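You operate a simulated robot arm through the tools that you are given. There is no shell and no other tool. Be economical: measure what you need, move in short steps, check, and stop when the job is done.

You are at the controls of a simulated two-armed robot. One attempt, no reset.

TASK
On the top of the box table, fold the flat green cloth in half, so that its two short edges meet.

The check looks at the end state, three seconds after you hand in, the way a careful person would. Anything else that was tipped, shoved, dropped, spilled or broken makes it a failure. Flat cloth is picked up by pressing the open fingertips on it (5 to 10 N) and closing them slowly along it; thin cloth reads only 2 to 8 mm in the jaws.

THE ROBOT
Two 7-joint arms with two-finger parallel grippers on one trunk, on a base that drives. Base frame: it is fixed to the floor where the robot stands at the start and does not move with it; the origin is under the middle of the robot, x ahead of it, y to its left, z up; the surface under the hand at the start is at about z = 0.86. Units: m, degrees, N and s.
The left shoulder is at the start at [0.07, 0.189, 1.159], the right one opposite. With the tool pointing down near the work surface each hand reaches from about 0.32 to 0.8 m from the robot's upright axis, wherever it stands, measured 20 degrees to its own side. Places, roughly: top of the box table [0.6, 0.2, 0.9]. Payload 3.91 kg a hand.
Tool frame (each hand has its own): the origin (TCP) lies between the finger pads and is the grasp point; the fingertips stand 0.03 m ahead of it; z points along the fingers, y is the line along which they close. Largest opening 0.11 m; finger width 0.02, thickness 0.01; the body of the gripper, 0.048 by 0.112 m, starts 0.055 m behind the TCP.
Orientation is that of the tool frame in the base frame, as [roll, pitch, yaw] about the fixed x, y, z axes, in that order (R = Rz(yaw) Ry(pitch) Rx(roll)). With the fingers straight down and closing along the base's y, the tool's x points along the base's -x, its y along +y and its z along -z.

THE INTERFACE
- The arms move only by the tool jog_arm. It takes "left_series", "right_series" or both (then of equal length, played together; a hand with none holds still); each is a list of rows, each a list of 3 entries, a list of its own where there are three numbers: the turn, a rotation vector about the tool's x, y, z in degrees, then the shift along the tool's x, y, z in m, then the finger opening in m, from 0 to 0.11. In form: [[[ax, ay, az], [tx, ty, tz], claw], ...]. A call has 1 to 12 rows; each row is the pose to reach, as a shift and turn from the pose commanded when the call began, along the tool's axes at that moment. A row lasts 0.2 s, in which the tool goes at most 0.05 m and 8.6 degrees; a call with a longer step from one row to the next is refused whole, and so is a gripper value outside its range. Where a pose cannot be reached the arm comes as near as it can. A force on the tool above 40 N (or 10 N above the force at the start of the call, whichever is more), or a blocked arm, ends the call early, and 0.2 s more pass. The fingers move at their own pace (about 0.072 m/s each) and stop on an object; they squeeze with about 27 N. The grip force told is the motor's: it shows also when the fingers shut on nothing. Time passes only in rows, and 0.2 s behind the last, so rows that repeat a pose let the fingers close. The reply holds the time, the measured pose of the TCP, the force on the tool along the base axes, the opening and the grip force, in the units named above and with some noise, with the torque about the TCP (base axes, N m) and any sound that the robot's microphone picked up.
- Cameras (640 x 400 px; columns grow to the right, rows downward): "scene" is now at [0.1196, -0.0021, 1.3812]; the picture's right is [0.01, -1.00, 0.00], its down [-0.63, -0.01, -0.77] and it looks along [0.77, 0.01, -0.63] (base axes); focal length 252 px, centre (320, 200). "left" rides on the left gripper at [0.072, -0.017, -0.103] in its tool frame; the picture's right is [0.23, 0.97, 0.00], its down [-0.76, 0.18, -0.62] and it looks along [-0.61, 0.14, 0.78] (tool axes); focal length 222 px, centre (320, 200). "right" rides on the right gripper at [0.072, 0.017, -0.103] in its tool frame; the picture's right is [-0.23, 0.97, 0.00], its down [-0.76, -0.18, -0.62] and it looks along [-0.61, -0.14, 0.78] (tool axes); focal length 222 px, centre (320, 200). There is no depth. A picture from a camera that has moved, and an enlarged one, comes with that camera's place and axes in the base frame and with its lens. The place of the scene camera against the robot may be out by one fixed shift of up to 0.025 m in any direction.
- snapshot(camera): a new picture of that camera. It takes no simulated time.
- lift_body(by): slides the trunk up (or, below 0, down) by that many m; the arms and the scene camera ride with it, the base frame stays. It gives what a move gives, with no picture.
- roll_base(legs): drives the robot by 1 to 6 legs, each [ahead, turn to the left] in m and degrees, along the robot's own axes; the way and the turn of a leg run together, so that a leg with both is an arc; at most 1.5 m and 180 degrees a leg. The arms and the cameras ride along, it lands a little off, and it stops where it bumps. It gives what a move gives.
- turn_head(pan, tilt): turns the head with the scene camera to pan (to the left, within 86 degrees either way) and tilt (down, from -29 to 69), counted from straight ahead of the robot. It gives what a move gives.
- inspect(camera, box): a new picture of the part [left, top, right, bottom] of that camera's present view, enlarged. It takes no simulated time.
- hand_in(): hands the job in; it is judged then, once.

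Go step by step. Nothing tells you exact positions but the pictures and the camera data: compare them with the known pose of the tool, close in by small moves and look again before you grip or let go. The budget is 120 turns and 100 pictures, counting those below and the enlarged ones. Unless the task says otherwise, let go and move clear before handing in, and close with one line.

The tools are called after "Emit:" by a JSON object that holds its "op" and its "data". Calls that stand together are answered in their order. jog_arm: Moves the arms, as the interface text tells. Its arguments: {"type":"object","properties":{"left_series":{"type":"array","items":{"type":"array"}},"right_series":{"type":"array","items":{"type":"array"}}},"required":[]} The other tools are called the same way: lift_body (by) slides the trunk up or down; roll_base (legs) drives the base; turn_head (pan, tilt) turns the head that bears the scene camera; snapshot (camera) takes a picture; inspect (camera, box) takes an enlarged picture of a part of a camera's view; hand_in () hands the job in.

At the start:

```text
clock: 0.0
left_eef_pos: [0.4976, 0.3869, 1.0719]
left_tool_rot: [179.9, 0.1, -180.0]
left_ft_force: [-0.8, 0.0, -0.1]
left_torque: [-0.02, -0.01, 0.0]
left_gripper_width: 0.1099
left_finger_force: 0.0
right_eef_pos: [0.5675, -0.0451, 1.1021]
right_tool_rot: [179.9, 0.1, 179.9]
right_ft_force: [0.0, 0.1, -0.4]
right_torque: [0.01, 0.0, -0.04]
right_gripper_width: 0.1101
right_finger_force: 0.1
trunk travel left (down, up): [-0.669, 0.271]
robot x, y, heading: [-0.0034, 0.0028, 0.0]
head pan, tilt: [0.6, 39.3]
```

scene: 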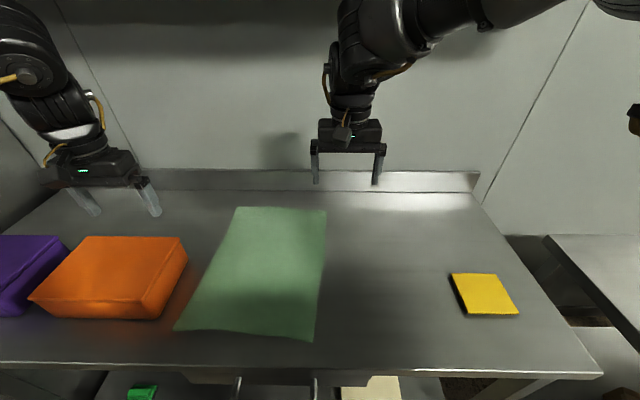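
right: 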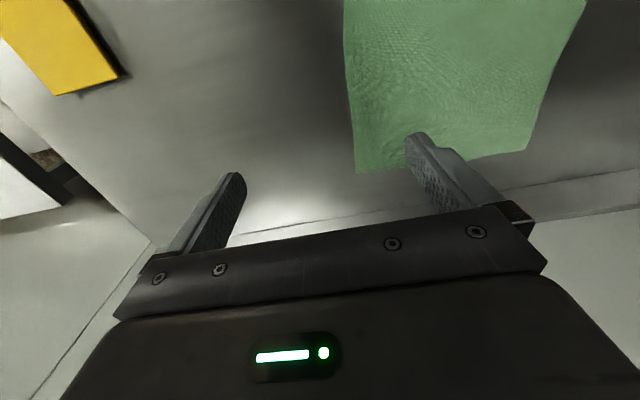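
left: 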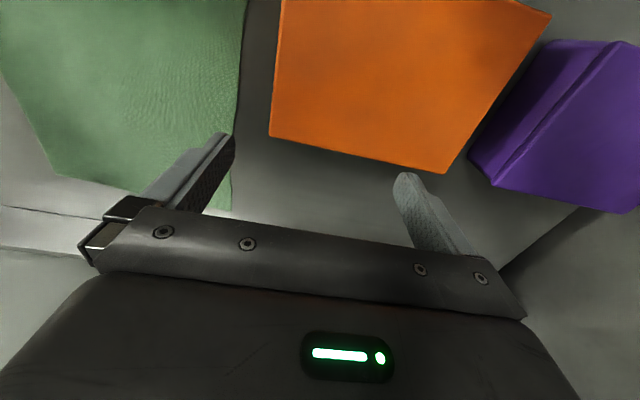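

I see the cloth as about 0.38 × 0.28 m, its long side along x. The far corners are near (0.735, 0.270) and (0.718, -0.012), the near ones near (0.355, 0.296) and (0.336, 0.016). I'll bring both hands above the far corners, well over the table, and look again.

Emit:
{"op": "jog_arm", "data": {"left_series": [[[0, 0, 0.5], [-0.033, -0.021, 0.0], 0.04], [[0, 0, 1], [-0.066, -0.042, 0.02], 0.04], [[0, 0, 1.5], [-0.099, -0.063, 0.04], 0.04], [[0, 0, 2], [-0.132, -0.084, 0.06], 0.04], [[0, 0, 2.5], [-0.165, -0.105, 0.08], 0.04], [[0, 0, 3], [-0.198, -0.126, 0.1], 0.04], [[0, 0, 3.6], [-0.23, -0.147, 0.12], 0.04], [[0, 0, 3.6], [-0.23, -0.147, 0.14], 0.04], [[0, 0, 3.6], [-0.23, -0.147, 0.14], 0.04]], "right_series": [[[0, 0, 0.5], [-0.021, 0.009, 0.02], 0.04], [[0, 0, 1], [-0.042, 0.018, 0.04], 0.04], [[0, 0, 1.5], [-0.063, 0.027, 0.06], 0.04], [[0, 0, 2], [-0.084, 0.036, 0.08], 0.04], [[0, 0, 2.5], [-0.105, 0.045, 0.1], 0.04], [[0, 0, 3], [-0.126, 0.054, 0.125], 0.04], [[0, 0, 3.6], [-0.1475, 0.063, 0.15], 0.04], [[0, 0, 3.6], [-0.1475, 0.063, 0.17], 0.04], [[0, 0, 3.6], [-0.1475, 0.063, 0.17], 0.04]]}}

```text
clock: 2.0
left_eef_pos: [0.7113, 0.2408, 0.9413]
left_tool_rot: [180.0, 0.0, 176.4]
left_ft_force: [-0.3, -0.4, 0.3]
left_torque: [-0.01, -0.02, -0.01]
left_gripper_width: 0.0401
left_finger_force: 0.1
left hand out of reach, approached as far as the arm can: row 7, 8, 9
right_eef_pos: [0.6141, 0.0199, 0.9546]
right_tool_rot: [179.8, 0.2, 176.0]
right_ft_force: [0.0, -0.2, 0.3]
right_torque: [-0.01, -0.01, 0.02]
right_gripper_width: 0.04
right_finger_force: 0.1
right hand out of reach, approached as far as the arm can: row 1, 2, 3, 4, 5, 6, 7, 8, 9
trunk travel left (down, up): [-0.669, 0.271]
robot x, y, heading: [0.0023, 0.0022, 0.1]
head pan, tilt: [0.6, 39.3]
```

The left hand nearly reaches, but the right one runs out of reach at x≈0.61. I'll look down to see whether the base has room to drive closer to the table.

Emit:
{"op": "turn_head", "data": {"pan": 0, "tilt": 69}}

Emit:
{"op": "snapshot", "data": {"camera": "scene"}}

```text
clock: 2.9
left_eef_pos: [0.7103, 0.2418, 0.9393]
left_tool_rot: [-180.0, 0.0, 176.3]
left_ft_force: [-0.4, 0.7, 0.0]
left_torque: [0.0, -0.01, -0.01]
left_gripper_width: 0.0401
left_finger_force: 0.0
right_eef_pos: [0.6135, 0.0191, 0.9538]
right_tool_rot: [179.8, 0.1, 176.3]
right_ft_force: [0.1, -0.1, 0.2]
right_torque: [0.02, 0.02, 0.03]
right_gripper_width: 0.04
right_finger_force: 0.2
trunk travel left (down, up): [-0.669, 0.271]
robot x, y, heading: [-0.0031, 0.0018, 0.1]
head pan, tilt: [0.0, 68.8]
```

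```text
96 pictures are left
camera scene: at [0.0904, -0.0033, 1.344], right [0.0, -1.0, 0.0], down [-0.93, 0.0, -0.36], along [0.36, 0.0, -0.93], focal length 252 px, centre (320, 200)
```

scene: 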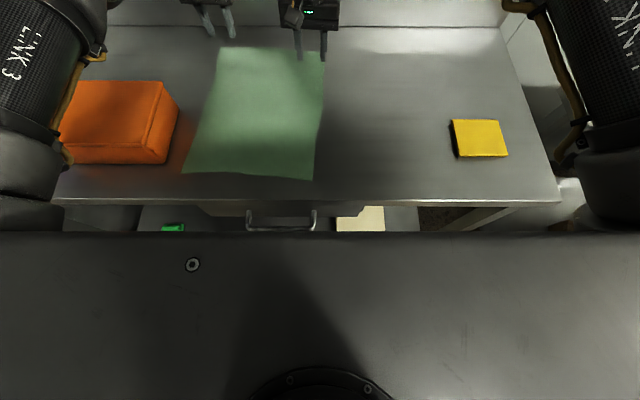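

The table edge is at about x=0.29 and the backsplash at about x=0.81, with the robot's trunk front well short of the table. I'll pull the hands back and up, then creep the base ahead a little.

Emit:
{"op": "jog_arm", "data": {"left_series": [[[0, 0, 0], [0.04, 0, -0.02], 0.04], [[0, 0, 0], [0.08, 0, -0.04], 0.04], [[0, 0, 0], [0.12, 0, -0.05], 0.04], [[0, 0, 0], [0.15, 0, -0.05], 0.04]], "right_series": [[[0, 0, 0], [0.04, 0, -0.02], 0.04], [[0, 0, 0], [0.08, 0, -0.04], 0.04], [[0, 0, 0], [0.12, 0, -0.05], 0.04], [[0, 0, 0], [0.15, 0, -0.05], 0.04]]}}

Emit:
{"op": "roll_base", "data": {"legs": [[0.05, 0]]}}

```text
clock: 3.9
left_eef_pos: [0.5616, 0.2497, 0.9911]
left_tool_rot: [-179.9, 0.1, 176.5]
left_ft_force: [-0.1, 0.2, -0.1]
left_torque: [-0.01, 0.02, 0.05]
left_gripper_width: 0.0399
left_finger_force: 0.1
right_eef_pos: [0.4661, 0.031, 0.9997]
right_tool_rot: [179.8, 0.3, 176.4]
right_ft_force: [0.5, 1.3, -1.0]
right_torque: [0.01, 0.0, 0.0]
right_gripper_width: 0.04
right_finger_force: 0.2
trunk travel left (down, up): [-0.669, 0.271]
robot x, y, heading: [-0.0001, 0.0004, -0.4]
head pan, tilt: [0.0, 68.8]
```

```text
clock: 5.0
left_eef_pos: [0.6058, 0.2484, 0.9881]
left_tool_rot: [-179.8, -0.2, 176.4]
left_ft_force: [-0.2, 0.7, -0.1]
left_torque: [-0.01, 0.08, -0.03]
left_gripper_width: 0.0401
left_finger_force: 0.0
right_eef_pos: [0.5107, 0.0305, 0.9978]
right_tool_rot: [179.9, -0.2, 176.2]
right_ft_force: [0.4, 0.2, -0.4]
right_torque: [0.0, 0.07, -0.03]
right_gripper_width: 0.0405
right_finger_force: 0.1
trunk travel left (down, up): [-0.669, 0.271]
robot x, y, heading: [0.037, 0.0009, -0.1]
head pan, tilt: [0.0, 68.8]
stopped in leg 1: the robot was blocked; the commanded pose is now the measured one
```

The base met something after about 0.04 m and stopped. I'll back off a hair, turn about 9° left so that both hands face the cloth evenly, raise the trunk slightly for reach, and check that nothing was disturbed.

Emit:
{"op": "roll_base", "data": {"legs": [[-0.008, 0], [0, 9]]}}

Emit:
{"op": "lift_body", "data": {"by": 0.06}}

Emit:
{"op": "turn_head", "data": {"pan": 0, "tilt": 50}}

Emit:
{"op": "snapshot", "data": {"camera": "scene"}}

Emit:
{"op": "snapshot", "data": {"camera": "right"}}

Emit:
{"op": "snapshot", "data": {"camera": "left"}}

```text
clock: 6.3
left_eef_pos: [0.5486, 0.334, 0.9906]
left_tool_rot: [-179.9, 0.1, -174.6]
left_ft_force: [-0.2, 0.5, 0.0]
left_torque: [-0.03, 0.02, -0.01]
left_gripper_width: 0.0399
left_finger_force: 0.0
right_eef_pos: [0.4877, 0.1021, 1.0]
right_tool_rot: [179.9, 0.1, -174.7]
right_ft_force: [0.1, -0.3, -0.1]
right_torque: [-0.02, 0.0, 0.02]
right_gripper_width: 0.0399
right_finger_force: 0.1
trunk travel left (down, up): [-0.669, 0.271]
robot x, y, heading: [0.0323, -0.0007, 9.1]
head pan, tilt: [0.0, 68.8]
```

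```text
clock: 7.3
left_eef_pos: [0.5489, 0.332, 1.0487]
left_tool_rot: [-179.9, 0.1, -174.4]
left_ft_force: [0.4, 0.1, 0.0]
left_torque: [0.0, -0.01, -0.01]
left_gripper_width: 0.0399
left_finger_force: 0.0
right_eef_pos: [0.4887, 0.1029, 1.0593]
right_tool_rot: [179.9, 0.0, -174.6]
right_ft_force: [-0.9, 0.2, 0.0]
right_torque: [0.01, -0.04, 0.0]
right_gripper_width: 0.0401
right_finger_force: 0.0
trunk travel left (down, up): [-0.729, 0.211]
robot x, y, heading: [0.03, 0.0043, 8.9]
head pan, tilt: [0.0, 68.8]
```

```text
clock: 8.2
left_eef_pos: [0.5486, 0.3326, 1.051]
left_tool_rot: [-179.9, 0.1, -174.5]
left_ft_force: [0.3, -0.4, 0.6]
left_torque: [0.01, 0.02, 0.0]
left_gripper_width: 0.0401
left_finger_force: 0.1
right_eef_pos: [0.4879, 0.1035, 1.0605]
right_tool_rot: [179.9, 0.1, -174.7]
right_ft_force: [0.1, 0.3, 0.1]
right_torque: [-0.04, -0.01, 0.03]
right_gripper_width: 0.0402
right_finger_force: 0.1
trunk travel left (down, up): [-0.729, 0.211]
robot x, y, heading: [0.0289, 0.0015, 9.1]
head pan, tilt: [0.0, 50.0]
```

```text
95 pictures are left
camera scene: at [0.1404, 0.017, 1.4258], right [0.16, -0.99, 0.0], down [-0.76, -0.12, -0.64], along [0.63, 0.1, -0.77], focal length 252 px, centre (320, 200)
```

scene: 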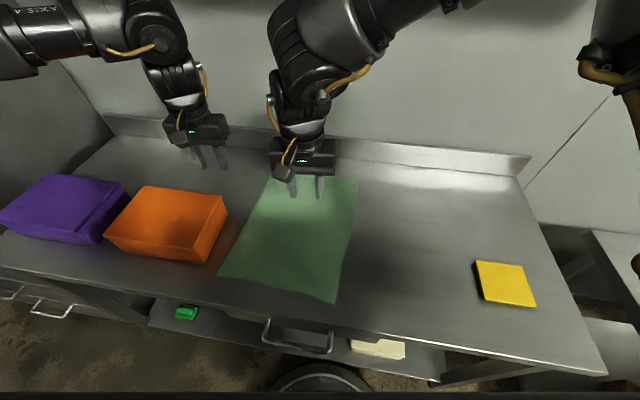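

```text
94 pictures are left
camera right: at [0.4147, 0.1133, 1.1635], right [0.14, 0.99, 0.0], down [0.77, -0.11, 0.62], along [0.62, -0.08, -0.78], focal length 222 px, centre (320, 200)
```

right: 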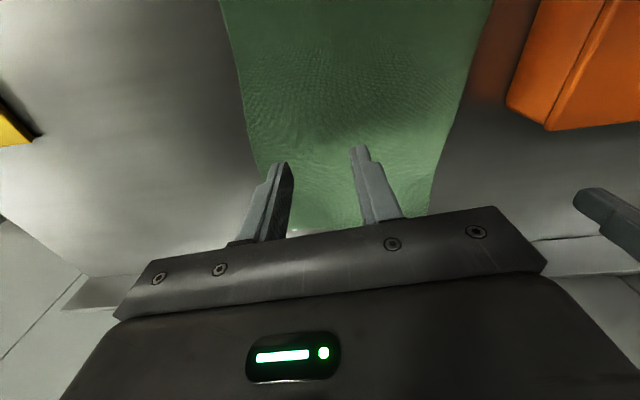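

```text
93 pictures are left
camera left: at [0.4778, 0.3096, 1.1523], right [-0.32, 0.95, 0.0], down [0.74, 0.25, 0.62], along [0.59, 0.2, -0.78], focal length 222 px, centre (320, 200)
```

left: 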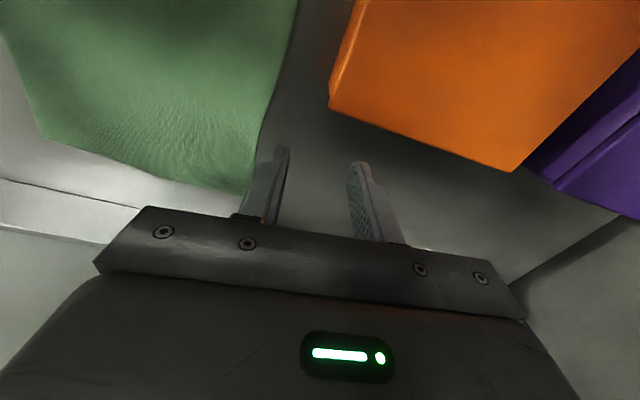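

Nothing else has moved. Now I'll bring both hands over the far corners again, at z about 0.95.

Emit:
{"op": "jog_arm", "data": {"left_series": [[[0, 0, 1.3], [-0.024, -0.016, 0], 0.04], [[0, 0, 2.6], [-0.048, -0.031, 0.01], 0.04], [[0, 0, 3.9], [-0.072, -0.047, 0.02], 0.04], [[0, 0, 5.2], [-0.097, -0.062, 0.04], 0.04], [[0, 0, 6.5], [-0.121, -0.078, 0.06], 0.04], [[0, 0, 7.8], [-0.145, -0.094, 0.08], 0.04], [[0, 0, 9.1], [-0.169, -0.109, 0.1], 0.04], [[0, 0, 9.1], [-0.169, -0.109, 0.1], 0.04]], "right_series": [[[0, 0, 1.3], [-0.031, -0.015, 0.01], 0.04], [[0, 0, 2.6], [-0.062, -0.03, 0.02], 0.04], [[0, 0, 3.9], [-0.093, -0.045, 0.035], 0.04], [[0, 0, 5.2], [-0.125, -0.06, 0.05], 0.04], [[0, 0, 6.5], [-0.156, -0.075, 0.07], 0.04], [[0, 0, 7.8], [-0.187, -0.09, 0.09], 0.04], [[0, 0, 8.9], [-0.218, -0.1056, 0.11], 0.04], [[0, 0, 8.9], [-0.218, -0.1056, 0.11], 0.04]]}}

Emit:
{"op": "snapshot", "data": {"camera": "right"}}

Emit:
{"op": "snapshot", "data": {"camera": "left"}}

```text
clock: 10.0
left_eef_pos: [0.7032, 0.2375, 0.9626]
left_tool_rot: [179.9, 0.1, 176.3]
left_ft_force: [-0.8, -0.5, 0.6]
left_torque: [-0.01, -0.03, 0.03]
left_gripper_width: 0.0401
left_finger_force: 0.0
left hand out of reach, approached as far as the arm can: row 7, 8
right_eef_pos: [0.6631, 0.0255, 0.9578]
right_tool_rot: [179.7, 0.2, 176.2]
right_ft_force: [-0.7, -0.4, 0.2]
right_torque: [0.02, 0.01, 0.02]
right_gripper_width: 0.0402
right_finger_force: 0.0
right hand out of reach, approached as far as the arm can: row 6, 7, 8
trunk travel left (down, up): [-0.729, 0.211]
robot x, y, heading: [0.0308, 0.0025, 8.8]
head pan, tilt: [0.0, 50.0]
```

```text
92 pictures are left
camera right: at [0.5919, 0.0472, 1.0615], right [0.29, 0.96, 0.01], down [0.75, -0.23, 0.62], along [0.6, -0.18, -0.78], focal length 222 px, centre (320, 200)
```

right: 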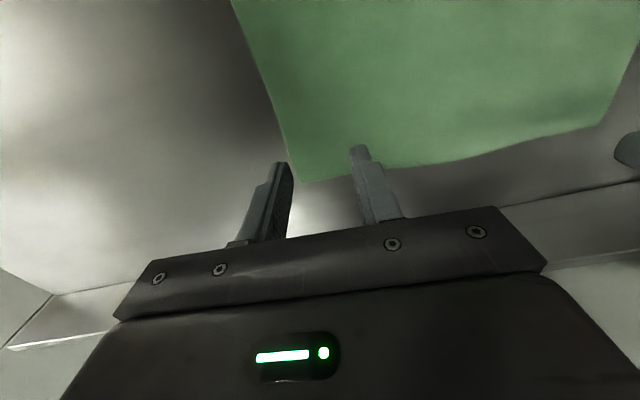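

```text
91 pictures are left
camera left: at [0.6301, 0.2247, 1.0647], right [-0.16, 0.99, 0.0], down [0.77, 0.13, 0.62], along [0.62, 0.1, -0.78], focal length 222 px, centre (320, 200)
```

left: 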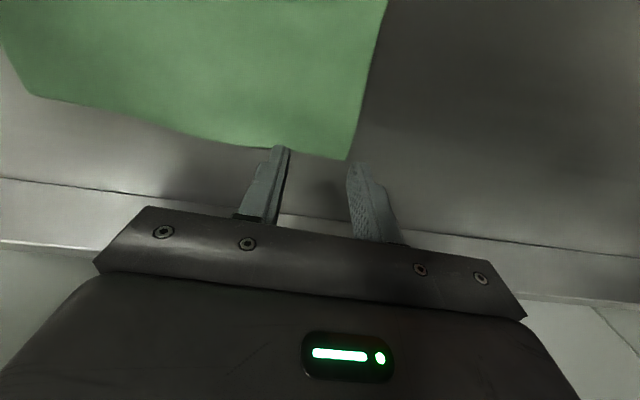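

The corner positions are confirmed: right (0.716, -0.013), left (0.736, 0.271). To gain reach I'll tip the fingers about 15° forward and lower the trunk, lifting the hands first so they stay clear.

Emit:
{"op": "jog_arm", "data": {"left_series": [[[0, -5, 0], [0.01, 0, -0.02], 0.04], [[0, -10, 0], [0.02, 0, -0.04], 0.04], [[0, -15, 0], [0.02, 0, -0.06], 0.04], [[0, -15, 0], [0.02, 0, -0.07], 0.04]], "right_series": [[[0, -5, 0], [0.01, 0, -0.02], 0.04], [[0, -10, 0], [0.02, 0, -0.04], 0.04], [[0, -15, 0], [0.02, 0, -0.06], 0.04], [[0, -15, 0], [0.02, 0, -0.07], 0.04]]}}

Emit:
{"op": "lift_body", "data": {"by": -0.09}}

```text
clock: 11.0
left_eef_pos: [0.6818, 0.2405, 1.0317]
left_tool_rot: [180.0, 15.2, 176.5]
left_ft_force: [-0.9, 0.6, -0.5]
left_torque: [0.01, -0.01, 0.02]
left_gripper_width: 0.0397
left_finger_force: 0.1
right_eef_pos: [0.641, 0.0268, 1.0277]
right_tool_rot: [179.9, 15.2, 176.5]
right_ft_force: [-0.7, 0.6, 1.1]
right_torque: [-0.02, 0.0, 0.01]
right_gripper_width: 0.04
right_finger_force: 0.0
trunk travel left (down, up): [-0.729, 0.211]
robot x, y, heading: [0.0285, -0.0004, 9.0]
head pan, tilt: [0.0, 50.0]
```

```text
clock: 12.2
left_eef_pos: [0.6823, 0.2393, 0.9415]
left_tool_rot: [-179.9, 15.1, 176.3]
left_ft_force: [0.7, 0.6, 0.2]
left_torque: [-0.01, -0.01, -0.04]
left_gripper_width: 0.0402
left_finger_force: 0.1
right_eef_pos: [0.6398, 0.0261, 0.9371]
right_tool_rot: [179.9, 15.1, 176.4]
right_ft_force: [-1.0, -0.2, 0.3]
right_torque: [0.0, 0.0, -0.01]
right_gripper_width: 0.04
right_finger_force: 0.1
trunk travel left (down, up): [-0.639, 0.301]
robot x, y, heading: [0.0289, 0.0073, 9.1]
head pan, tilt: [0.0, 50.0]
```

Both hands are tilted and clear. Now I'll move them over the edge at z about 0.92 and look.

Emit:
{"op": "jog_arm", "data": {"left_series": [[[0, 0, 0], [-0.019, 0.001, 0.015], 0.04], [[0, 0, 0], [-0.0372, 0.003, 0.0307], 0.04], [[0, 0, 0], [-0.0372, 0.003, 0.0307], 0.04]], "right_series": [[[0, 0, 0], [-0.032, -0.002, 0.017], 0.04], [[0, 0, 0], [-0.0636, -0.0036, 0.0345], 0.04], [[0, 0, 0], [-0.0636, -0.0036, 0.0345], 0.04]]}}

Emit:
{"op": "snapshot", "data": {"camera": "right"}}

Emit:
{"op": "snapshot", "data": {"camera": "left"}}

```text
clock: 13.0
left_eef_pos: [0.7258, 0.2389, 0.9229]
left_tool_rot: [-179.8, 15.3, 176.4]
left_ft_force: [0.5, 0.2, 1.1]
left_torque: [0.02, -0.02, -0.02]
left_gripper_width: 0.0399
left_finger_force: 0.0
right_eef_pos: [0.7064, 0.0203, 0.9199]
right_tool_rot: [179.8, 15.3, 176.2]
right_ft_force: [-0.6, 0.5, 0.7]
right_torque: [0.04, -0.01, 0.03]
right_gripper_width: 0.0399
right_finger_force: 0.1
trunk travel left (down, up): [-0.639, 0.301]
robot x, y, heading: [0.0317, 0.0022, 8.8]
head pan, tilt: [0.0, 50.0]
```

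```text
90 pictures are left
camera right: at [0.6106, 0.0427, 1.0008], right [0.28, 0.96, 0.06], down [0.56, -0.22, 0.8], along [0.78, -0.19, -0.6], focal length 222 px, centre (320, 200)
```

right: 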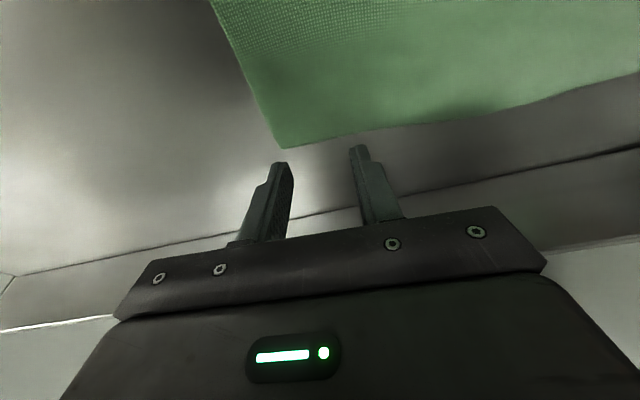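

```text
89 pictures are left
camera left: at [0.6283, 0.2286, 1.0026], right [-0.16, 0.99, -0.06], down [0.58, 0.14, 0.8], along [0.8, 0.09, -0.6], focal length 222 px, centre (320, 200)
```

left: 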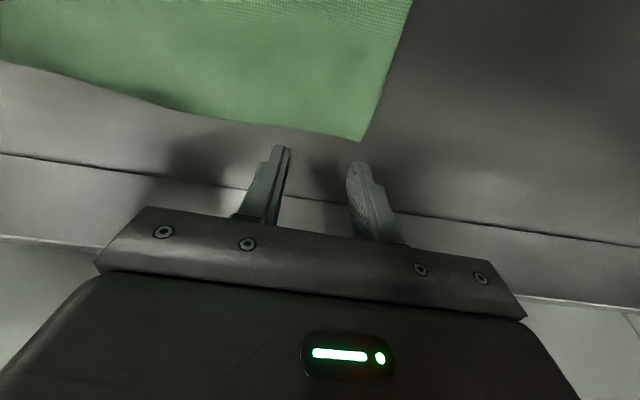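

Reach is good now, and the fingertips sit above the edge line. I'll lower gently towards contact.

Emit:
{"op": "jog_arm", "data": {"left_series": [[[0, 0, 0], [0.0026, 0, 0.0097], 0.04], [[0, 0, 0], [0.0052, 0, 0.0193], 0.04], [[0, 0, 0], [0.0065, 0, 0.0241], 0.04], [[0, 0, 0], [0.007, 0, 0.026], 0.04]], "right_series": [[[0, 0, 0], [0.0006, 0, 0.01], 0.04], [[0, 0, 0], [0.0022, 0, 0.0193], 0.04], [[0, 0, 0], [0.0026, 0, 0.0241], 0.04], [[0, 0, 0], [0.003, 0, 0.026], 0.04]]}}

```text
clock: 14.0
left_eef_pos: [0.7273, 0.2383, 0.8954]
left_tool_rot: [-179.9, 15.1, 176.4]
left_ft_force: [0.1, -0.8, -0.6]
left_torque: [-0.05, -0.06, 0.03]
left_gripper_width: 0.0401
left_finger_force: 0.1
right_eef_pos: [0.708, 0.0187, 0.8922]
right_tool_rot: [179.7, 15.2, 176.1]
right_ft_force: [0.7, -0.7, 0.6]
right_torque: [-0.02, 0.01, -0.01]
right_gripper_width: 0.0404
right_finger_force: 0.2
right hand out of reach, approached as far as the arm can: row 2, 3, 4
trunk travel left (down, up): [-0.639, 0.301]
robot x, y, heading: [0.0331, -0.0007, 8.9]
head pan, tilt: [0.0, 50.0]
```

Emit:
{"op": "jog_arm", "data": {"left_series": [[[0, 0, 0], [0.0005, 0, 0.002], 0.04], [[0, 0, 0], [0.001, 0, 0.0039], 0.04]], "right_series": [[[0, 0, 0], [0.0005, 0, 0.001], 0.04], [[0, 0, 0], [0.001, 0, 0.002], 0.04]]}}

Emit:
{"op": "inspect", "data": {"camera": "right", "box": [200, 80, 440, 230]}}

Emit:
{"op": "inspect", "data": {"camera": "left", "box": [200, 80, 440, 230]}}

```text
clock: 14.6
left_eef_pos: [0.7267, 0.2384, 0.8939]
left_tool_rot: [-180.0, 15.1, 176.5]
left_ft_force: [-0.6, 0.7, 4.4]
left_torque: [0.07, -0.02, -0.01]
left_gripper_width: 0.0401
left_finger_force: 0.0
right_eef_pos: [0.7059, 0.0198, 0.893]
right_tool_rot: [179.8, 15.2, 176.2]
right_ft_force: [1.6, -0.3, 8.5]
right_torque: [-0.2, 0.01, 0.02]
right_gripper_width: 0.0402
right_finger_force: 0.3
trunk travel left (down, up): [-0.639, 0.301]
robot x, y, heading: [0.0295, 0.0009, 9.2]
head pan, tilt: [0.0, 50.0]
```

```text
2.67 times, centred on (320, 155) of right
camera zoom: at [0.6104, 0.0431, 0.9735], right [0.28, 0.96, 0.06], down [0.56, -0.22, 0.8], along [0.78, -0.19, -0.59], focal length 592 px, centre (320, 320)
```

zoom: 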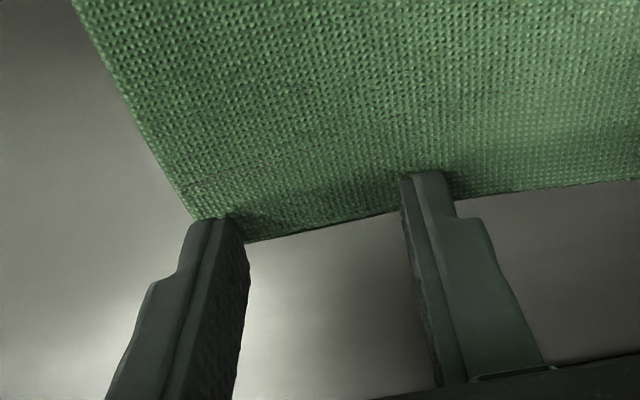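

```text
2.67 times, centred on (320, 155) of left
camera zoom: at [0.6296, 0.2274, 0.9725], right [-0.16, 0.99, -0.06], down [0.58, 0.14, 0.8], along [0.8, 0.09, -0.59], focal length 592 px, centre (320, 320)
```

zoom: 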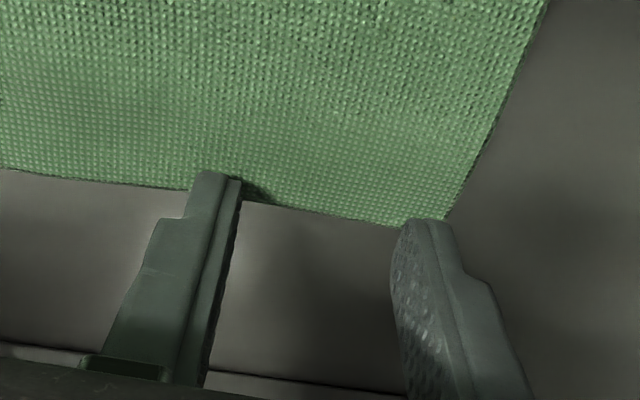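

Contact is confirmed at TCP z≈0.893, but the tips only just overlap the edge. I'll lift slightly, shift inward by about 9 mm and press again.

Emit:
{"op": "jog_arm", "data": {"left_series": [[[0, 0, 0], [-0.001, 0, -0.004], 0.04], [[0, 0, 0], [0.0076, -0.0046, -0.0062], 0.04], [[0, 0, 0], [0.0088, -0.0046, -0.002], 0.04], [[0, 0, 0], [0.0092, -0.0046, -0.0004], 0.04], [[0, 0, 0], [0.0092, -0.0046, -0.0004], 0.04]], "right_series": [[[0, 0, 0], [-0.001, 0, -0.004], 0.04], [[0, 0, 0], [0.0078, 0.0024, -0.0062], 0.04], [[0, 0, 0], [0.0086, 0.0024, -0.003], 0.04], [[0, 0, 0], [0.009, 0.0024, -0.0018], 0.04], [[0, 0, 0], [0.009, 0.0024, -0.0018], 0.04]]}}

Emit:
{"op": "inspect", "data": {"camera": "right", "box": [200, 80, 440, 230]}}

Emit:
{"op": "inspect", "data": {"camera": "left", "box": [200, 80, 440, 230]}}

```text
clock: 15.8
left_eef_pos: [0.7169, 0.2336, 0.8932]
left_tool_rot: [-180.0, 15.4, 176.4]
left_ft_force: [3.7, 0.8, 18.8]
left_torque: [0.13, -0.12, -0.03]
left_gripper_width: 0.0403
left_finger_force: 0.1
right_eef_pos: [0.6973, 0.0227, 0.8935]
right_tool_rot: [179.8, 15.3, 176.3]
right_ft_force: [0.0, 0.5, 1.7]
right_torque: [0.0, 0.0, 0.02]
right_gripper_width: 0.0397
right_finger_force: 0.1
trunk travel left (down, up): [-0.639, 0.301]
robot x, y, heading: [0.0342, 0.0014, 9.0]
head pan, tilt: [0.0, 50.0]
```

```text
2.67 times, centred on (320, 155) of right
camera zoom: at [0.602, 0.0455, 0.9738], right [0.28, 0.96, 0.06], down [0.56, -0.22, 0.8], along [0.78, -0.19, -0.6], focal length 592 px, centre (320, 320)
```

zoom: 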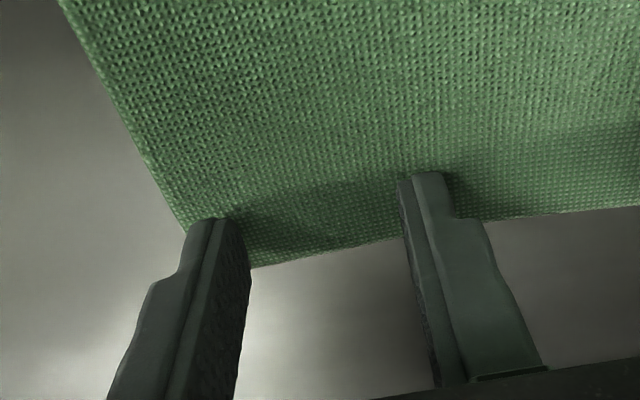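

```text
2.67 times, centred on (320, 155) of left
camera zoom: at [0.619, 0.2235, 0.9718], right [-0.16, 0.99, -0.06], down [0.58, 0.14, 0.8], along [0.8, 0.09, -0.59], focal length 592 px, centre (320, 320)
```

zoom: 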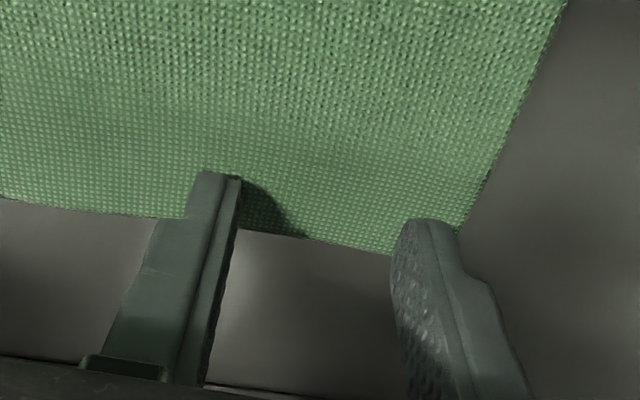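

Overlap is good now. I'll even out the pressing force on both hands.

Emit:
{"op": "jog_arm", "data": {"left_series": [[[0, 0, 0], [-0.0003, 0, -0.0012], 0.04], [[0, 0, 0], [-0.0003, 0, -0.0012], 0.04]], "right_series": [[[0, 0, 0], [0.0003, 0, 0.0012], 0.04], [[0, 0, 0], [0.0003, 0, 0.0012], 0.04]]}}

```text
clock: 16.4
left_eef_pos: [0.7152, 0.2346, 0.8929]
left_tool_rot: [180.0, 15.3, 176.4]
left_ft_force: [2.9, -0.1, 15.8]
left_torque: [0.11, -0.09, -0.05]
left_gripper_width: 0.0402
left_finger_force: 0.1
right_eef_pos: [0.6974, 0.0222, 0.892]
right_tool_rot: [179.6, 15.2, 176.3]
right_ft_force: [0.6, -0.3, 11.2]
right_torque: [-0.25, 0.01, 0.04]
right_gripper_width: 0.0398
right_finger_force: 0.1
trunk travel left (down, up): [-0.639, 0.301]
robot x, y, heading: [0.0287, 0.0008, 8.9]
head pan, tilt: [0.0, 50.0]
```

Right presses with 11 N, left with 16 N. I'll ease the left off by 2 mm and the right a touch, then close slowly.

Emit:
{"op": "jog_arm", "data": {"left_series": [[[0, 0, 0], [-0.0004, 0, -0.0016], 0.04], [[0, 0, 0], [-0.0004, 0, -0.0016], 0.036], [[0, 0, 0], [-0.0004, 0, -0.0016], 0.031], [[0, 0, 0], [-0.0004, 0, -0.0016], 0.026], [[0, 0, 0], [-0.0004, 0, -0.0016], 0.021], [[0, 0, 0], [-0.0004, 0, -0.0016], 0.016], [[0, 0, 0], [-0.0004, 0, -0.0016], 0.012], [[0, 0, 0], [-0.0004, 0, -0.0016], 0.008], [[0, 0, 0], [-0.0004, 0, -0.0016], 0.004], [[0, 0, 0], [-0.0004, 0, -0.0016], 0.0], [[0, 0, 0], [-0.0004, 0, -0.0016], 0.0]], "right_series": [[[0, 0, 0], [0, 0, -0.0003], 0.04], [[0, 0, 0], [0, 0, -0.0003], 0.036], [[0, 0, 0], [0, 0, -0.0003], 0.031], [[0, 0, 0], [0, 0, -0.0003], 0.026], [[0, 0, 0], [0, 0, -0.0003], 0.021], [[0, 0, 0], [0, 0, -0.0003], 0.016], [[0, 0, 0], [0, 0, -0.0003], 0.012], [[0, 0, 0], [0, 0, -0.0003], 0.008], [[0, 0, 0], [0, 0, -0.0003], 0.004], [[0, 0, 0], [0, 0, -0.0003], 0.0], [[0, 0, 0], [0, 0, -0.0003], 0.0]]}}

Emit:
{"op": "inspect", "data": {"camera": "right", "box": [200, 80, 440, 230]}}

Emit:
{"op": "inspect", "data": {"camera": "left", "box": [200, 80, 440, 230]}}

```text
clock: 18.8
left_eef_pos: [0.7161, 0.2341, 0.8942]
left_tool_rot: [-180.0, 15.3, 176.3]
left_ft_force: [-1.2, -5.2, 2.3]
left_torque: [-0.15, 0.02, -0.04]
left_gripper_width: 0.002
left_finger_force: 26.7
right_eef_pos: [0.6978, 0.0225, 0.892]
right_tool_rot: [179.7, 15.2, 176.3]
right_ft_force: [1.9, 2.1, 20.7]
right_torque: [-0.11, -0.04, 0.04]
right_gripper_width: 0.0068
right_finger_force: 26.9
trunk travel left (down, up): [-0.639, 0.301]
robot x, y, heading: [0.0271, 0.0008, 9.1]
head pan, tilt: [0.0, 50.0]
```

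```text
2.67 times, centred on (320, 155) of right
camera zoom: at [0.6018, 0.0455, 0.9733], right [0.28, 0.96, 0.06], down [0.56, -0.22, 0.8], along [0.78, -0.19, -0.59], focal length 592 px, centre (320, 320)
```

zoom: 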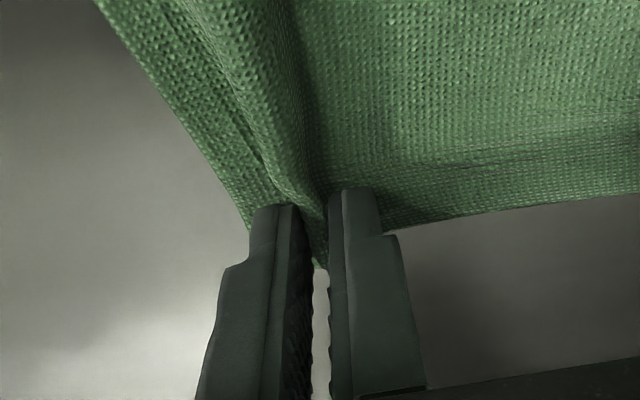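

```text
2.67 times, centred on (320, 155) of left
camera zoom: at [0.6181, 0.2233, 0.9737], right [-0.16, 0.99, -0.06], down [0.58, 0.14, 0.8], along [0.8, 0.09, -0.59], focal length 592 px, centre (320, 320)
```

zoom: 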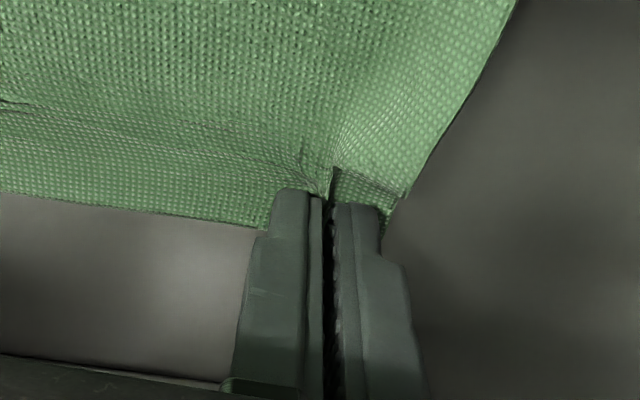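

The right hand holds a proper ridge (6.8 mm). The left reads just 2 mm, so I'll lift both by 3 cm and check.

Emit:
{"op": "jog_arm", "data": {"left_series": [[[0, 0, 0], [-0.0026, 0, -0.0097], 0.0], [[0, 0, 0], [-0.0052, 0, -0.0193], 0.0], [[0, 0, 0], [-0.0078, 0, -0.029], 0.0], [[0, 0, 0], [-0.0078, 0, -0.029], 0.0]], "right_series": [[[0, 0, 0], [-0.0026, 0, -0.0097], 0.0], [[0, 0, 0], [-0.0052, 0, -0.0193], 0.0], [[0, 0, 0], [-0.0078, 0, -0.029], 0.0], [[0, 0, 0], [-0.0078, 0, -0.029], 0.0]]}}

Emit:
{"op": "snapshot", "data": {"camera": "left"}}

Emit:
{"op": "snapshot", "data": {"camera": "right"}}

```text
clock: 19.8
left_eef_pos: [0.718, 0.2352, 0.9219]
left_tool_rot: [180.0, 15.1, 176.4]
left_ft_force: [-0.6, -3.1, -0.6]
left_torque: [-0.09, 0.01, 0.01]
left_gripper_width: 0.0019
left_finger_force: 26.9
right_eef_pos: [0.698, 0.0247, 0.9208]
right_tool_rot: [179.9, 15.0, 176.4]
right_ft_force: [0.2, 3.8, -1.4]
right_torque: [0.09, -0.04, 0.03]
right_gripper_width: 0.0066
right_finger_force: 27.1
trunk travel left (down, up): [-0.639, 0.301]
robot x, y, heading: [0.0314, -0.0012, 8.7]
head pan, tilt: [0.0, 50.0]
```

```text
82 pictures are left
camera left: at [0.6204, 0.2246, 1.0017], right [-0.16, 0.99, -0.06], down [0.58, 0.14, 0.8], along [0.8, 0.09, -0.6], focal length 222 px, centre (320, 200)
```

left: 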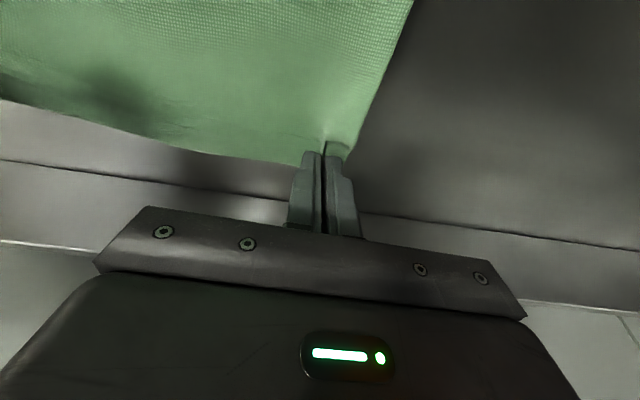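

```text
81 pictures are left
camera right: at [0.6029, 0.047, 1.0017], right [0.28, 0.96, 0.06], down [0.56, -0.22, 0.8], along [0.78, -0.19, -0.6], focal length 222 px, centre (320, 200)
```

right: 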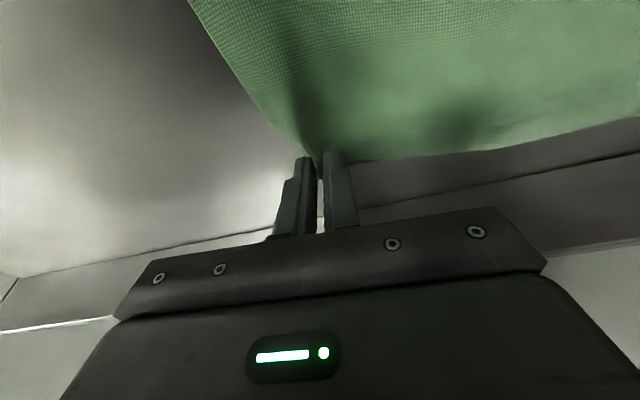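

Both hands hold the edge off the table, with a few newtons of tension between them. I'll ease the hands slightly together and carry the edge up and back in a slow arc, tipping the fingers further forward.

Emit:
{"op": "jog_arm", "data": {"left_series": [[[0, -1.25, 0], [0.005, -0.001, -0.02], 0], [[0, -2.5, 0], [0.0103, -0.003, -0.039], 0], [[0, -3.75, 0], [0.0189, -0.004, -0.0548], 0], [[0, -5, 0], [0.028, -0.004, -0.0696], 0], [[0, -6.25, 0], [0.0393, -0.004, -0.0851], 0], [[0, -7.5, 0], [0.051, -0.0037, -0.0997], 0], [[0, -8.75, 0], [0.0652, -0.0033, -0.1148], 0], [[0, -10, 0], [0.0797, -0.0029, -0.128], 0], [[0, -11.25, 0], [0.0948, -0.0031, -0.1393], 0], [[0, -12.5, 0], [0.11, -0.0031, -0.1506], 0], [[0, -13.75, 0], [0.1259, -0.0028, -0.159], 0], [[0, -15, 0], [0.1418, -0.0024, -0.1674], 0]], "right_series": [[[0, -1.25, 0], [0.005, 0.001, -0.02], 0], [[0, -2.5, 0], [0.0103, 0.003, -0.039], 0], [[0, -3.75, 0], [0.0189, 0.004, -0.0548], 0], [[0, -5, 0], [0.028, 0.0042, -0.0696], 0], [[0, -6.25, 0], [0.0393, 0.0042, -0.0851], 0], [[0, -7.5, 0], [0.051, 0.0043, -0.0997], 0], [[0, -8.75, 0], [0.0652, 0.0047, -0.1148], 0], [[0, -10, 0], [0.0797, 0.0051, -0.128], 0], [[0, -11.25, 0], [0.0948, 0.0049, -0.1393], 0], [[0, -12.5, 0], [0.11, 0.0049, -0.1506], 0], [[0, -13.75, 0], [0.1259, 0.0052, -0.159], 0], [[0, -15, 0], [0.1418, 0.0056, -0.1674], 0]]}}

Emit:
{"op": "snapshot", "data": {"camera": "scene"}}

```text
clock: 22.4
left_eef_pos: [0.5365, 0.2476, 1.0474]
left_tool_rot: [-179.9, 30.2, 176.5]
left_ft_force: [-0.9, -0.6, -0.3]
left_torque: [-0.02, -0.02, -0.02]
left_gripper_width: 0.0015
left_finger_force: 26.9
right_eef_pos: [0.5164, 0.0386, 1.0468]
right_tool_rot: [179.7, 30.3, 176.3]
right_ft_force: [-0.7, -0.5, -0.3]
right_torque: [-0.02, -0.02, 0.03]
right_gripper_width: 0.0065
right_finger_force: 27.1
trunk travel left (down, up): [-0.639, 0.301]
robot x, y, heading: [0.0335, 0.0045, 9.0]
head pan, tilt: [0.0, 50.0]
```

```text
80 pictures are left
camera scene: at [0.1392, 0.017, 1.336], right [0.16, -0.99, 0.0], down [-0.76, -0.12, -0.64], along [0.64, 0.1, -0.77], focal length 252 px, centre (320, 200)
```

scene: 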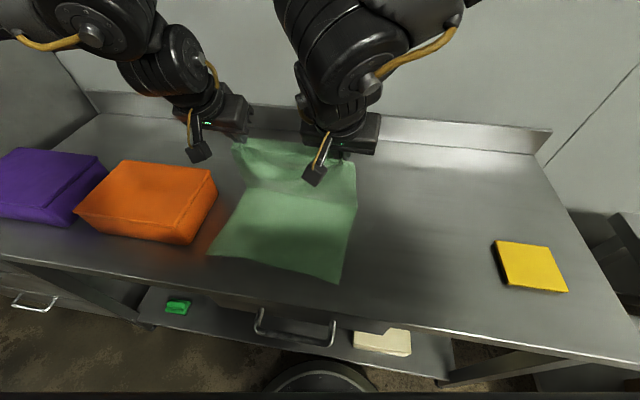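

Emit:
{"op": "inspect", "data": {"camera": "scene", "box": [180, 100, 400, 300]}}

Emit:
{"op": "snapshot", "data": {"camera": "left"}}

Emit:
{"op": "snapshot", "data": {"camera": "right"}}

```text
2.00 times, centred on (290, 200) of scene
camera zoom: at [0.1392, 0.017, 1.336], right [0.16, -0.99, 0.0], down [-0.76, -0.12, -0.64], along [0.64, 0.1, -0.77], focal length 503 px, centre (380, 200)
```

zoom: 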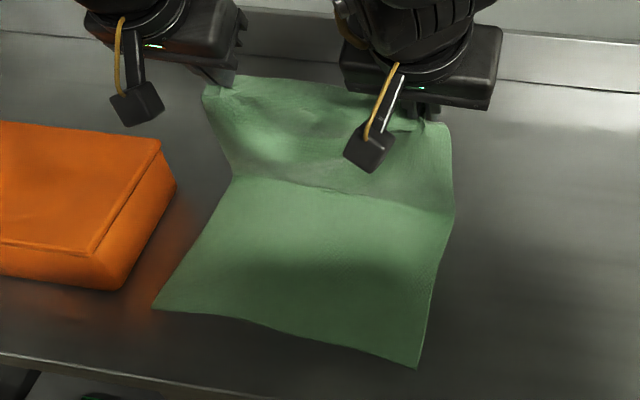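

```text
78 pictures are left
camera left: at [0.4203, 0.2371, 1.0988], right [-0.13, 0.98, -0.12], down [0.36, 0.16, 0.92], along [0.93, 0.08, -0.37], focal length 222 px, centre (320, 200)
```

left: 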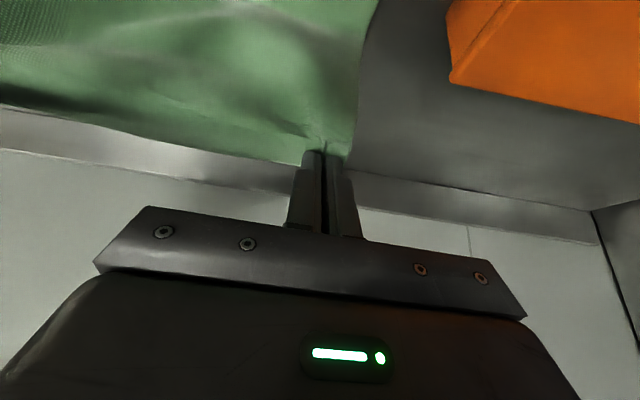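

```text
77 pictures are left
camera right: at [0.4033, 0.064, 1.1003], right [0.26, 0.96, 0.12], down [0.33, -0.2, 0.92], along [0.91, -0.2, -0.37], focal length 222 px, centre (320, 200)
```

right: 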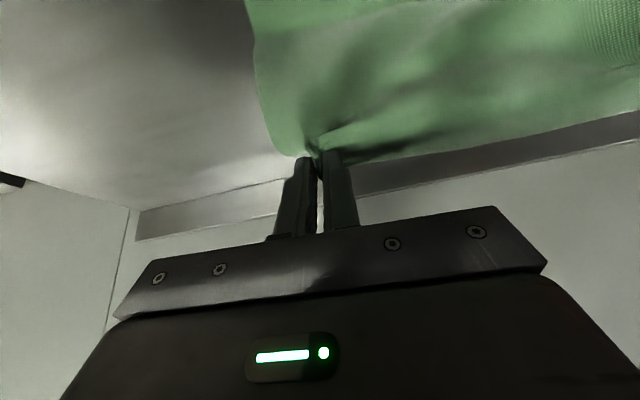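

The near half has stayed flat and the far half hangs from both hands above the middle. I'll lower a little and drive the base back 0.12 m, which carries the edge towards the near side and gives the arms room.

Emit:
{"op": "jog_arm", "data": {"left_series": [[[0, 0, 0], [0.006, 0, 0.011], 0], [[0, 0, 0], [0.0125, 0, 0.0217], 0]], "right_series": [[[0, 0, 0], [0.006, 0, 0.011], 0], [[0, 0, 0], [0.0125, 0, 0.0217], 0]]}}

Emit:
{"op": "roll_base", "data": {"legs": [[-0.12, 0]]}}

Emit:
{"op": "snapshot", "data": {"camera": "scene"}}

```text
clock: 23.0
left_eef_pos: [0.5365, 0.2444, 1.0238]
left_tool_rot: [180.0, 30.1, 176.5]
left_ft_force: [0.1, 0.6, -0.5]
left_torque: [0.02, -0.02, 0.02]
left_gripper_width: 0.0018
left_finger_force: 27.2
right_eef_pos: [0.5181, 0.0399, 1.0206]
right_tool_rot: [179.8, 30.1, 176.3]
right_ft_force: [0.3, 0.1, -0.4]
right_torque: [0.01, 0.0, -0.04]
right_gripper_width: 0.0067
right_finger_force: 26.5
trunk travel left (down, up): [-0.639, 0.301]
robot x, y, heading: [0.0342, 0.0034, 9.0]
head pan, tilt: [0.0, 50.0]
```

```text
clock: 24.2
left_eef_pos: [0.4239, 0.2258, 1.0234]
left_tool_rot: [-179.9, 30.2, 176.4]
left_ft_force: [0.3, -0.6, -0.5]
left_torque: [0.02, 0.01, -0.02]
left_gripper_width: 0.0019
left_finger_force: 26.5
right_eef_pos: [0.4056, 0.0215, 1.0195]
right_tool_rot: [179.8, 30.1, 176.3]
right_ft_force: [-0.2, -0.6, 1.0]
right_torque: [-0.01, -0.04, -0.03]
right_gripper_width: 0.0066
right_finger_force: 26.9
trunk travel left (down, up): [-0.639, 0.301]
robot x, y, heading: [-0.0826, -0.0184, 9.2]
head pan, tilt: [0.0, 50.0]
```

```text
76 pictures are left
camera scene: at [0.0273, -0.0011, 1.3359], right [0.16, -0.99, 0.0], down [-0.76, -0.12, -0.64], along [0.63, 0.1, -0.77], focal length 252 px, centre (320, 200)
```

scene: 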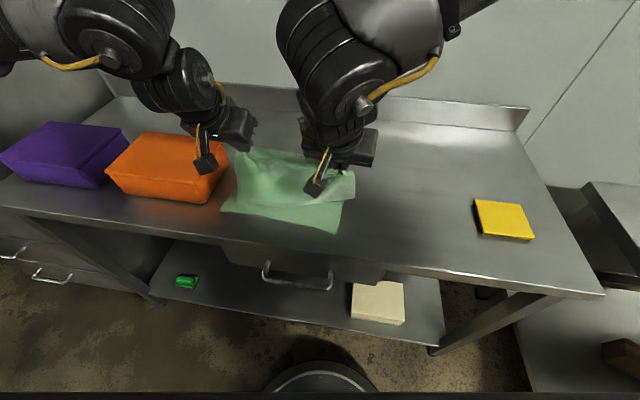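

The fold is progressing well; the held edge is now above the near half. I'll continue to a hover just above the near edge, shifting left by the cloth's skew, tilting the fingers to 45°.

Emit:
{"op": "jog_arm", "data": {"left_series": [[[0, -2.5, 0], [0.017, 0.0047, 0.0081], 0], [[0, -5, 0], [0.0339, 0.0093, 0.0162], 0], [[0, -7.5, 0], [0.0509, 0.014, 0.0243], 0], [[0, -10, 0], [0.0679, 0.0187, 0.0324], 0], [[0, -12.5, 0], [0.0848, 0.0233, 0.0405], 0], [[0, -15, 0], [0.1018, 0.028, 0.0486], 0], [[0, -15, 0], [0.1018, 0.028, 0.0486], 0]], "right_series": [[[0, -2.5, 0], [0.0162, 0.0044, 0.0079], 0], [[0, -5, 0], [0.0323, 0.0089, 0.0158], 0], [[0, -7.5, 0], [0.0485, 0.0133, 0.0237], 0], [[0, -10, 0], [0.0647, 0.0178, 0.0316], 0], [[0, -12.5, 0], [0.0808, 0.0222, 0.0395], 0], [[0, -15, 0], [0.097, 0.0267, 0.0474], 0], [[0, -15, 0], [0.097, 0.0267, 0.0474], 0]]}}

Emit:
{"op": "inspect", "data": {"camera": "scene", "box": [180, 120, 400, 260]}}

Emit:
{"op": "snapshot", "data": {"camera": "left"}}

Emit:
{"op": "snapshot", "data": {"camera": "right"}}

```text
clock: 25.8
left_eef_pos: [0.3839, 0.2765, 0.9292]
left_tool_rot: [-179.7, 45.1, 176.3]
left_ft_force: [-3.0, -20.0, 0.5]
left_torque: [-0.5, 0.05, -0.4]
left_gripper_width: 0.0034
left_finger_force: 26.2
left hand out of reach, approached as far as the arm can: row 2, 3, 4, 5, 6, 7
right_eef_pos: [0.3562, 0.049, 0.9375]
right_tool_rot: [179.1, 44.8, 175.4]
right_ft_force: [2.4, 19.0, -0.2]
right_torque: [0.52, -0.02, 0.32]
right_gripper_width: 0.0025
right_finger_force: 27.3
right hand out of reach, approached as far as the arm can: row 6, 7
trunk travel left (down, up): [-0.639, 0.301]
robot x, y, heading: [-0.085, -0.0185, 8.7]
head pan, tilt: [0.0, 50.0]
```

```text
2.86 times, centred on (290, 190) of scene
camera zoom: at [0.0276, -0.0017, 1.3359], right [0.16, -0.99, 0.0], down [-0.76, -0.12, -0.64], along [0.63, 0.1, -0.77], focal length 719 px, centre (406, 229)
```

zoom: 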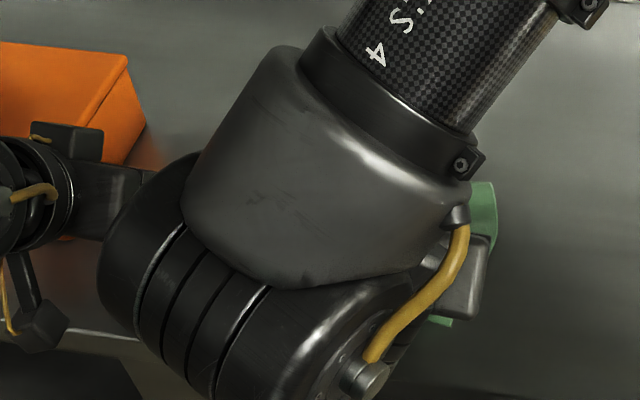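

```text
74 pictures are left
camera left: at [0.2592, 0.2681, 0.9502], right [-0.09, 0.98, -0.16], down [0.11, 0.17, 0.98], along [0.99, 0.07, -0.12], focal length 222 px, centre (320, 200)
```

left: 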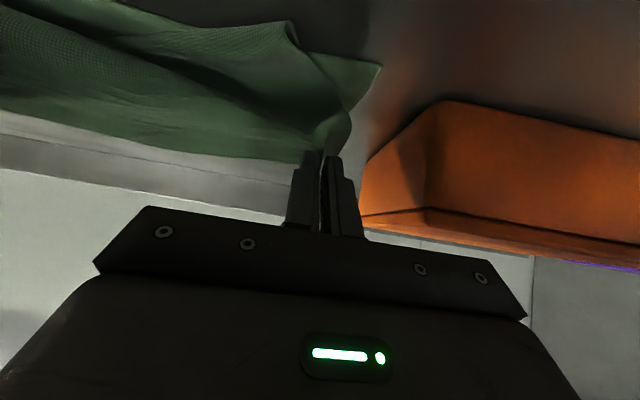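

```text
73 pictures are left
camera right: at [0.2347, 0.0745, 0.9597], right [0.23, 0.96, 0.17], down [0.09, -0.2, 0.98], along [0.97, -0.21, -0.13], focal length 222 px, centre (320, 200)
```

right: 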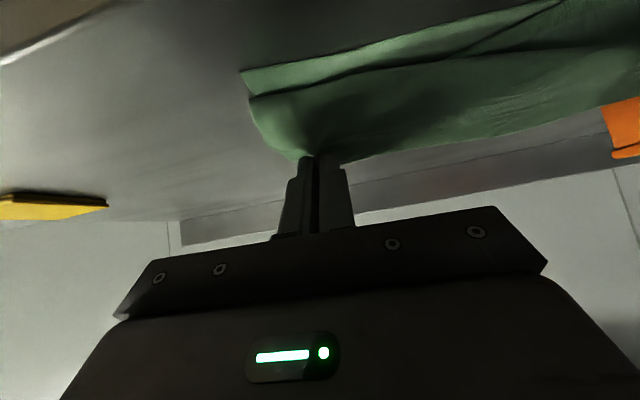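

Both hands still hold, but the left hand hit a joint limit and drifted sideways, stretching the cloth to 20 N. I'll relieve that at once, easing the tilt back to 35° and moving a little forward to give slack.

Emit:
{"op": "jog_arm", "data": {"left_series": [[[0, 3, 0], [-0.009, -0.0161, 0.002], 0], [[0, 6, 0], [-0.018, -0.0161, 0.004], 0], [[0, 8, 0], [-0.027, -0.0161, 0.006], 0], [[0, 10, 0], [-0.0361, -0.0161, 0.0079], 0], [[0, 10, 0], [-0.0361, -0.0161, 0.0079], 0]], "right_series": [[[0, 3, 0], [-0.009, 0.003, 0.004], 0], [[0, 6, 0], [-0.018, 0.0045, 0.008], 0], [[0, 8, 0], [-0.027, 0.0045, 0.012], 0], [[0, 10, 0], [-0.0388, 0.0045, 0.0176], 0], [[0, 10, 0], [-0.0388, 0.0045, 0.0176], 0]]}}

Emit:
{"op": "snapshot", "data": {"camera": "scene"}}

Emit:
{"op": "snapshot", "data": {"camera": "left"}}

```text
clock: 27.0
left_eef_pos: [0.4117, 0.259, 0.9502]
left_tool_rot: [-180.0, 35.1, 176.5]
left_ft_force: [-0.3, -0.6, 0.3]
left_torque: [-0.01, 0.02, -0.01]
left_gripper_width: 0.0018
left_finger_force: 26.9
left hand out of reach, approached as far as the arm can: row 1
right_eef_pos: [0.3942, 0.0526, 0.9517]
right_tool_rot: [179.9, 35.0, 176.3]
right_ft_force: [-0.2, 0.0, -0.1]
right_torque: [-0.03, 0.01, 0.0]
right_gripper_width: 0.0022
right_finger_force: 27.4
trunk travel left (down, up): [-0.639, 0.301]
robot x, y, heading: [-0.0828, -0.0192, 9.0]
head pan, tilt: [0.0, 50.0]
```

```text
72 pictures are left
camera scene: at [0.0266, -0.0001, 1.336], right [0.16, -0.99, 0.0], down [-0.76, -0.12, -0.64], along [0.64, 0.1, -0.77], focal length 252 px, centre (320, 200)
```

scene: 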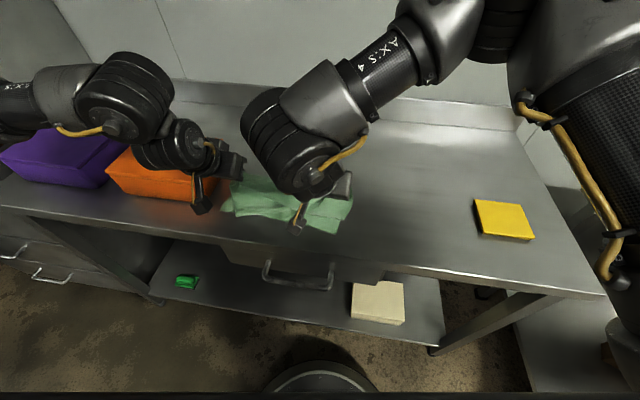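

```text
71 pictures are left
camera left: at [0.2923, 0.249, 0.9918], right [-0.12, 0.98, -0.13], down [0.28, 0.16, 0.95], along [0.95, 0.08, -0.29], focal length 222 px, centre (320, 200)
```

left: 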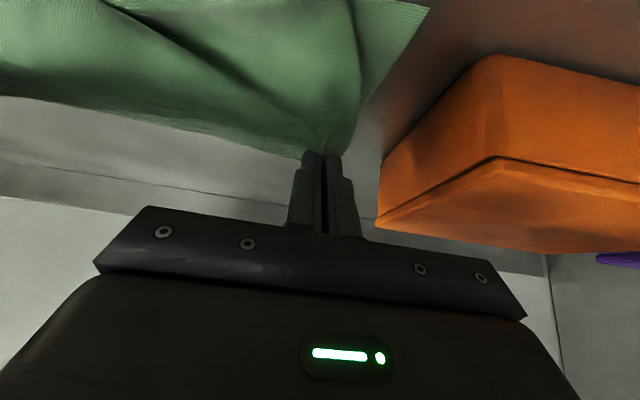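

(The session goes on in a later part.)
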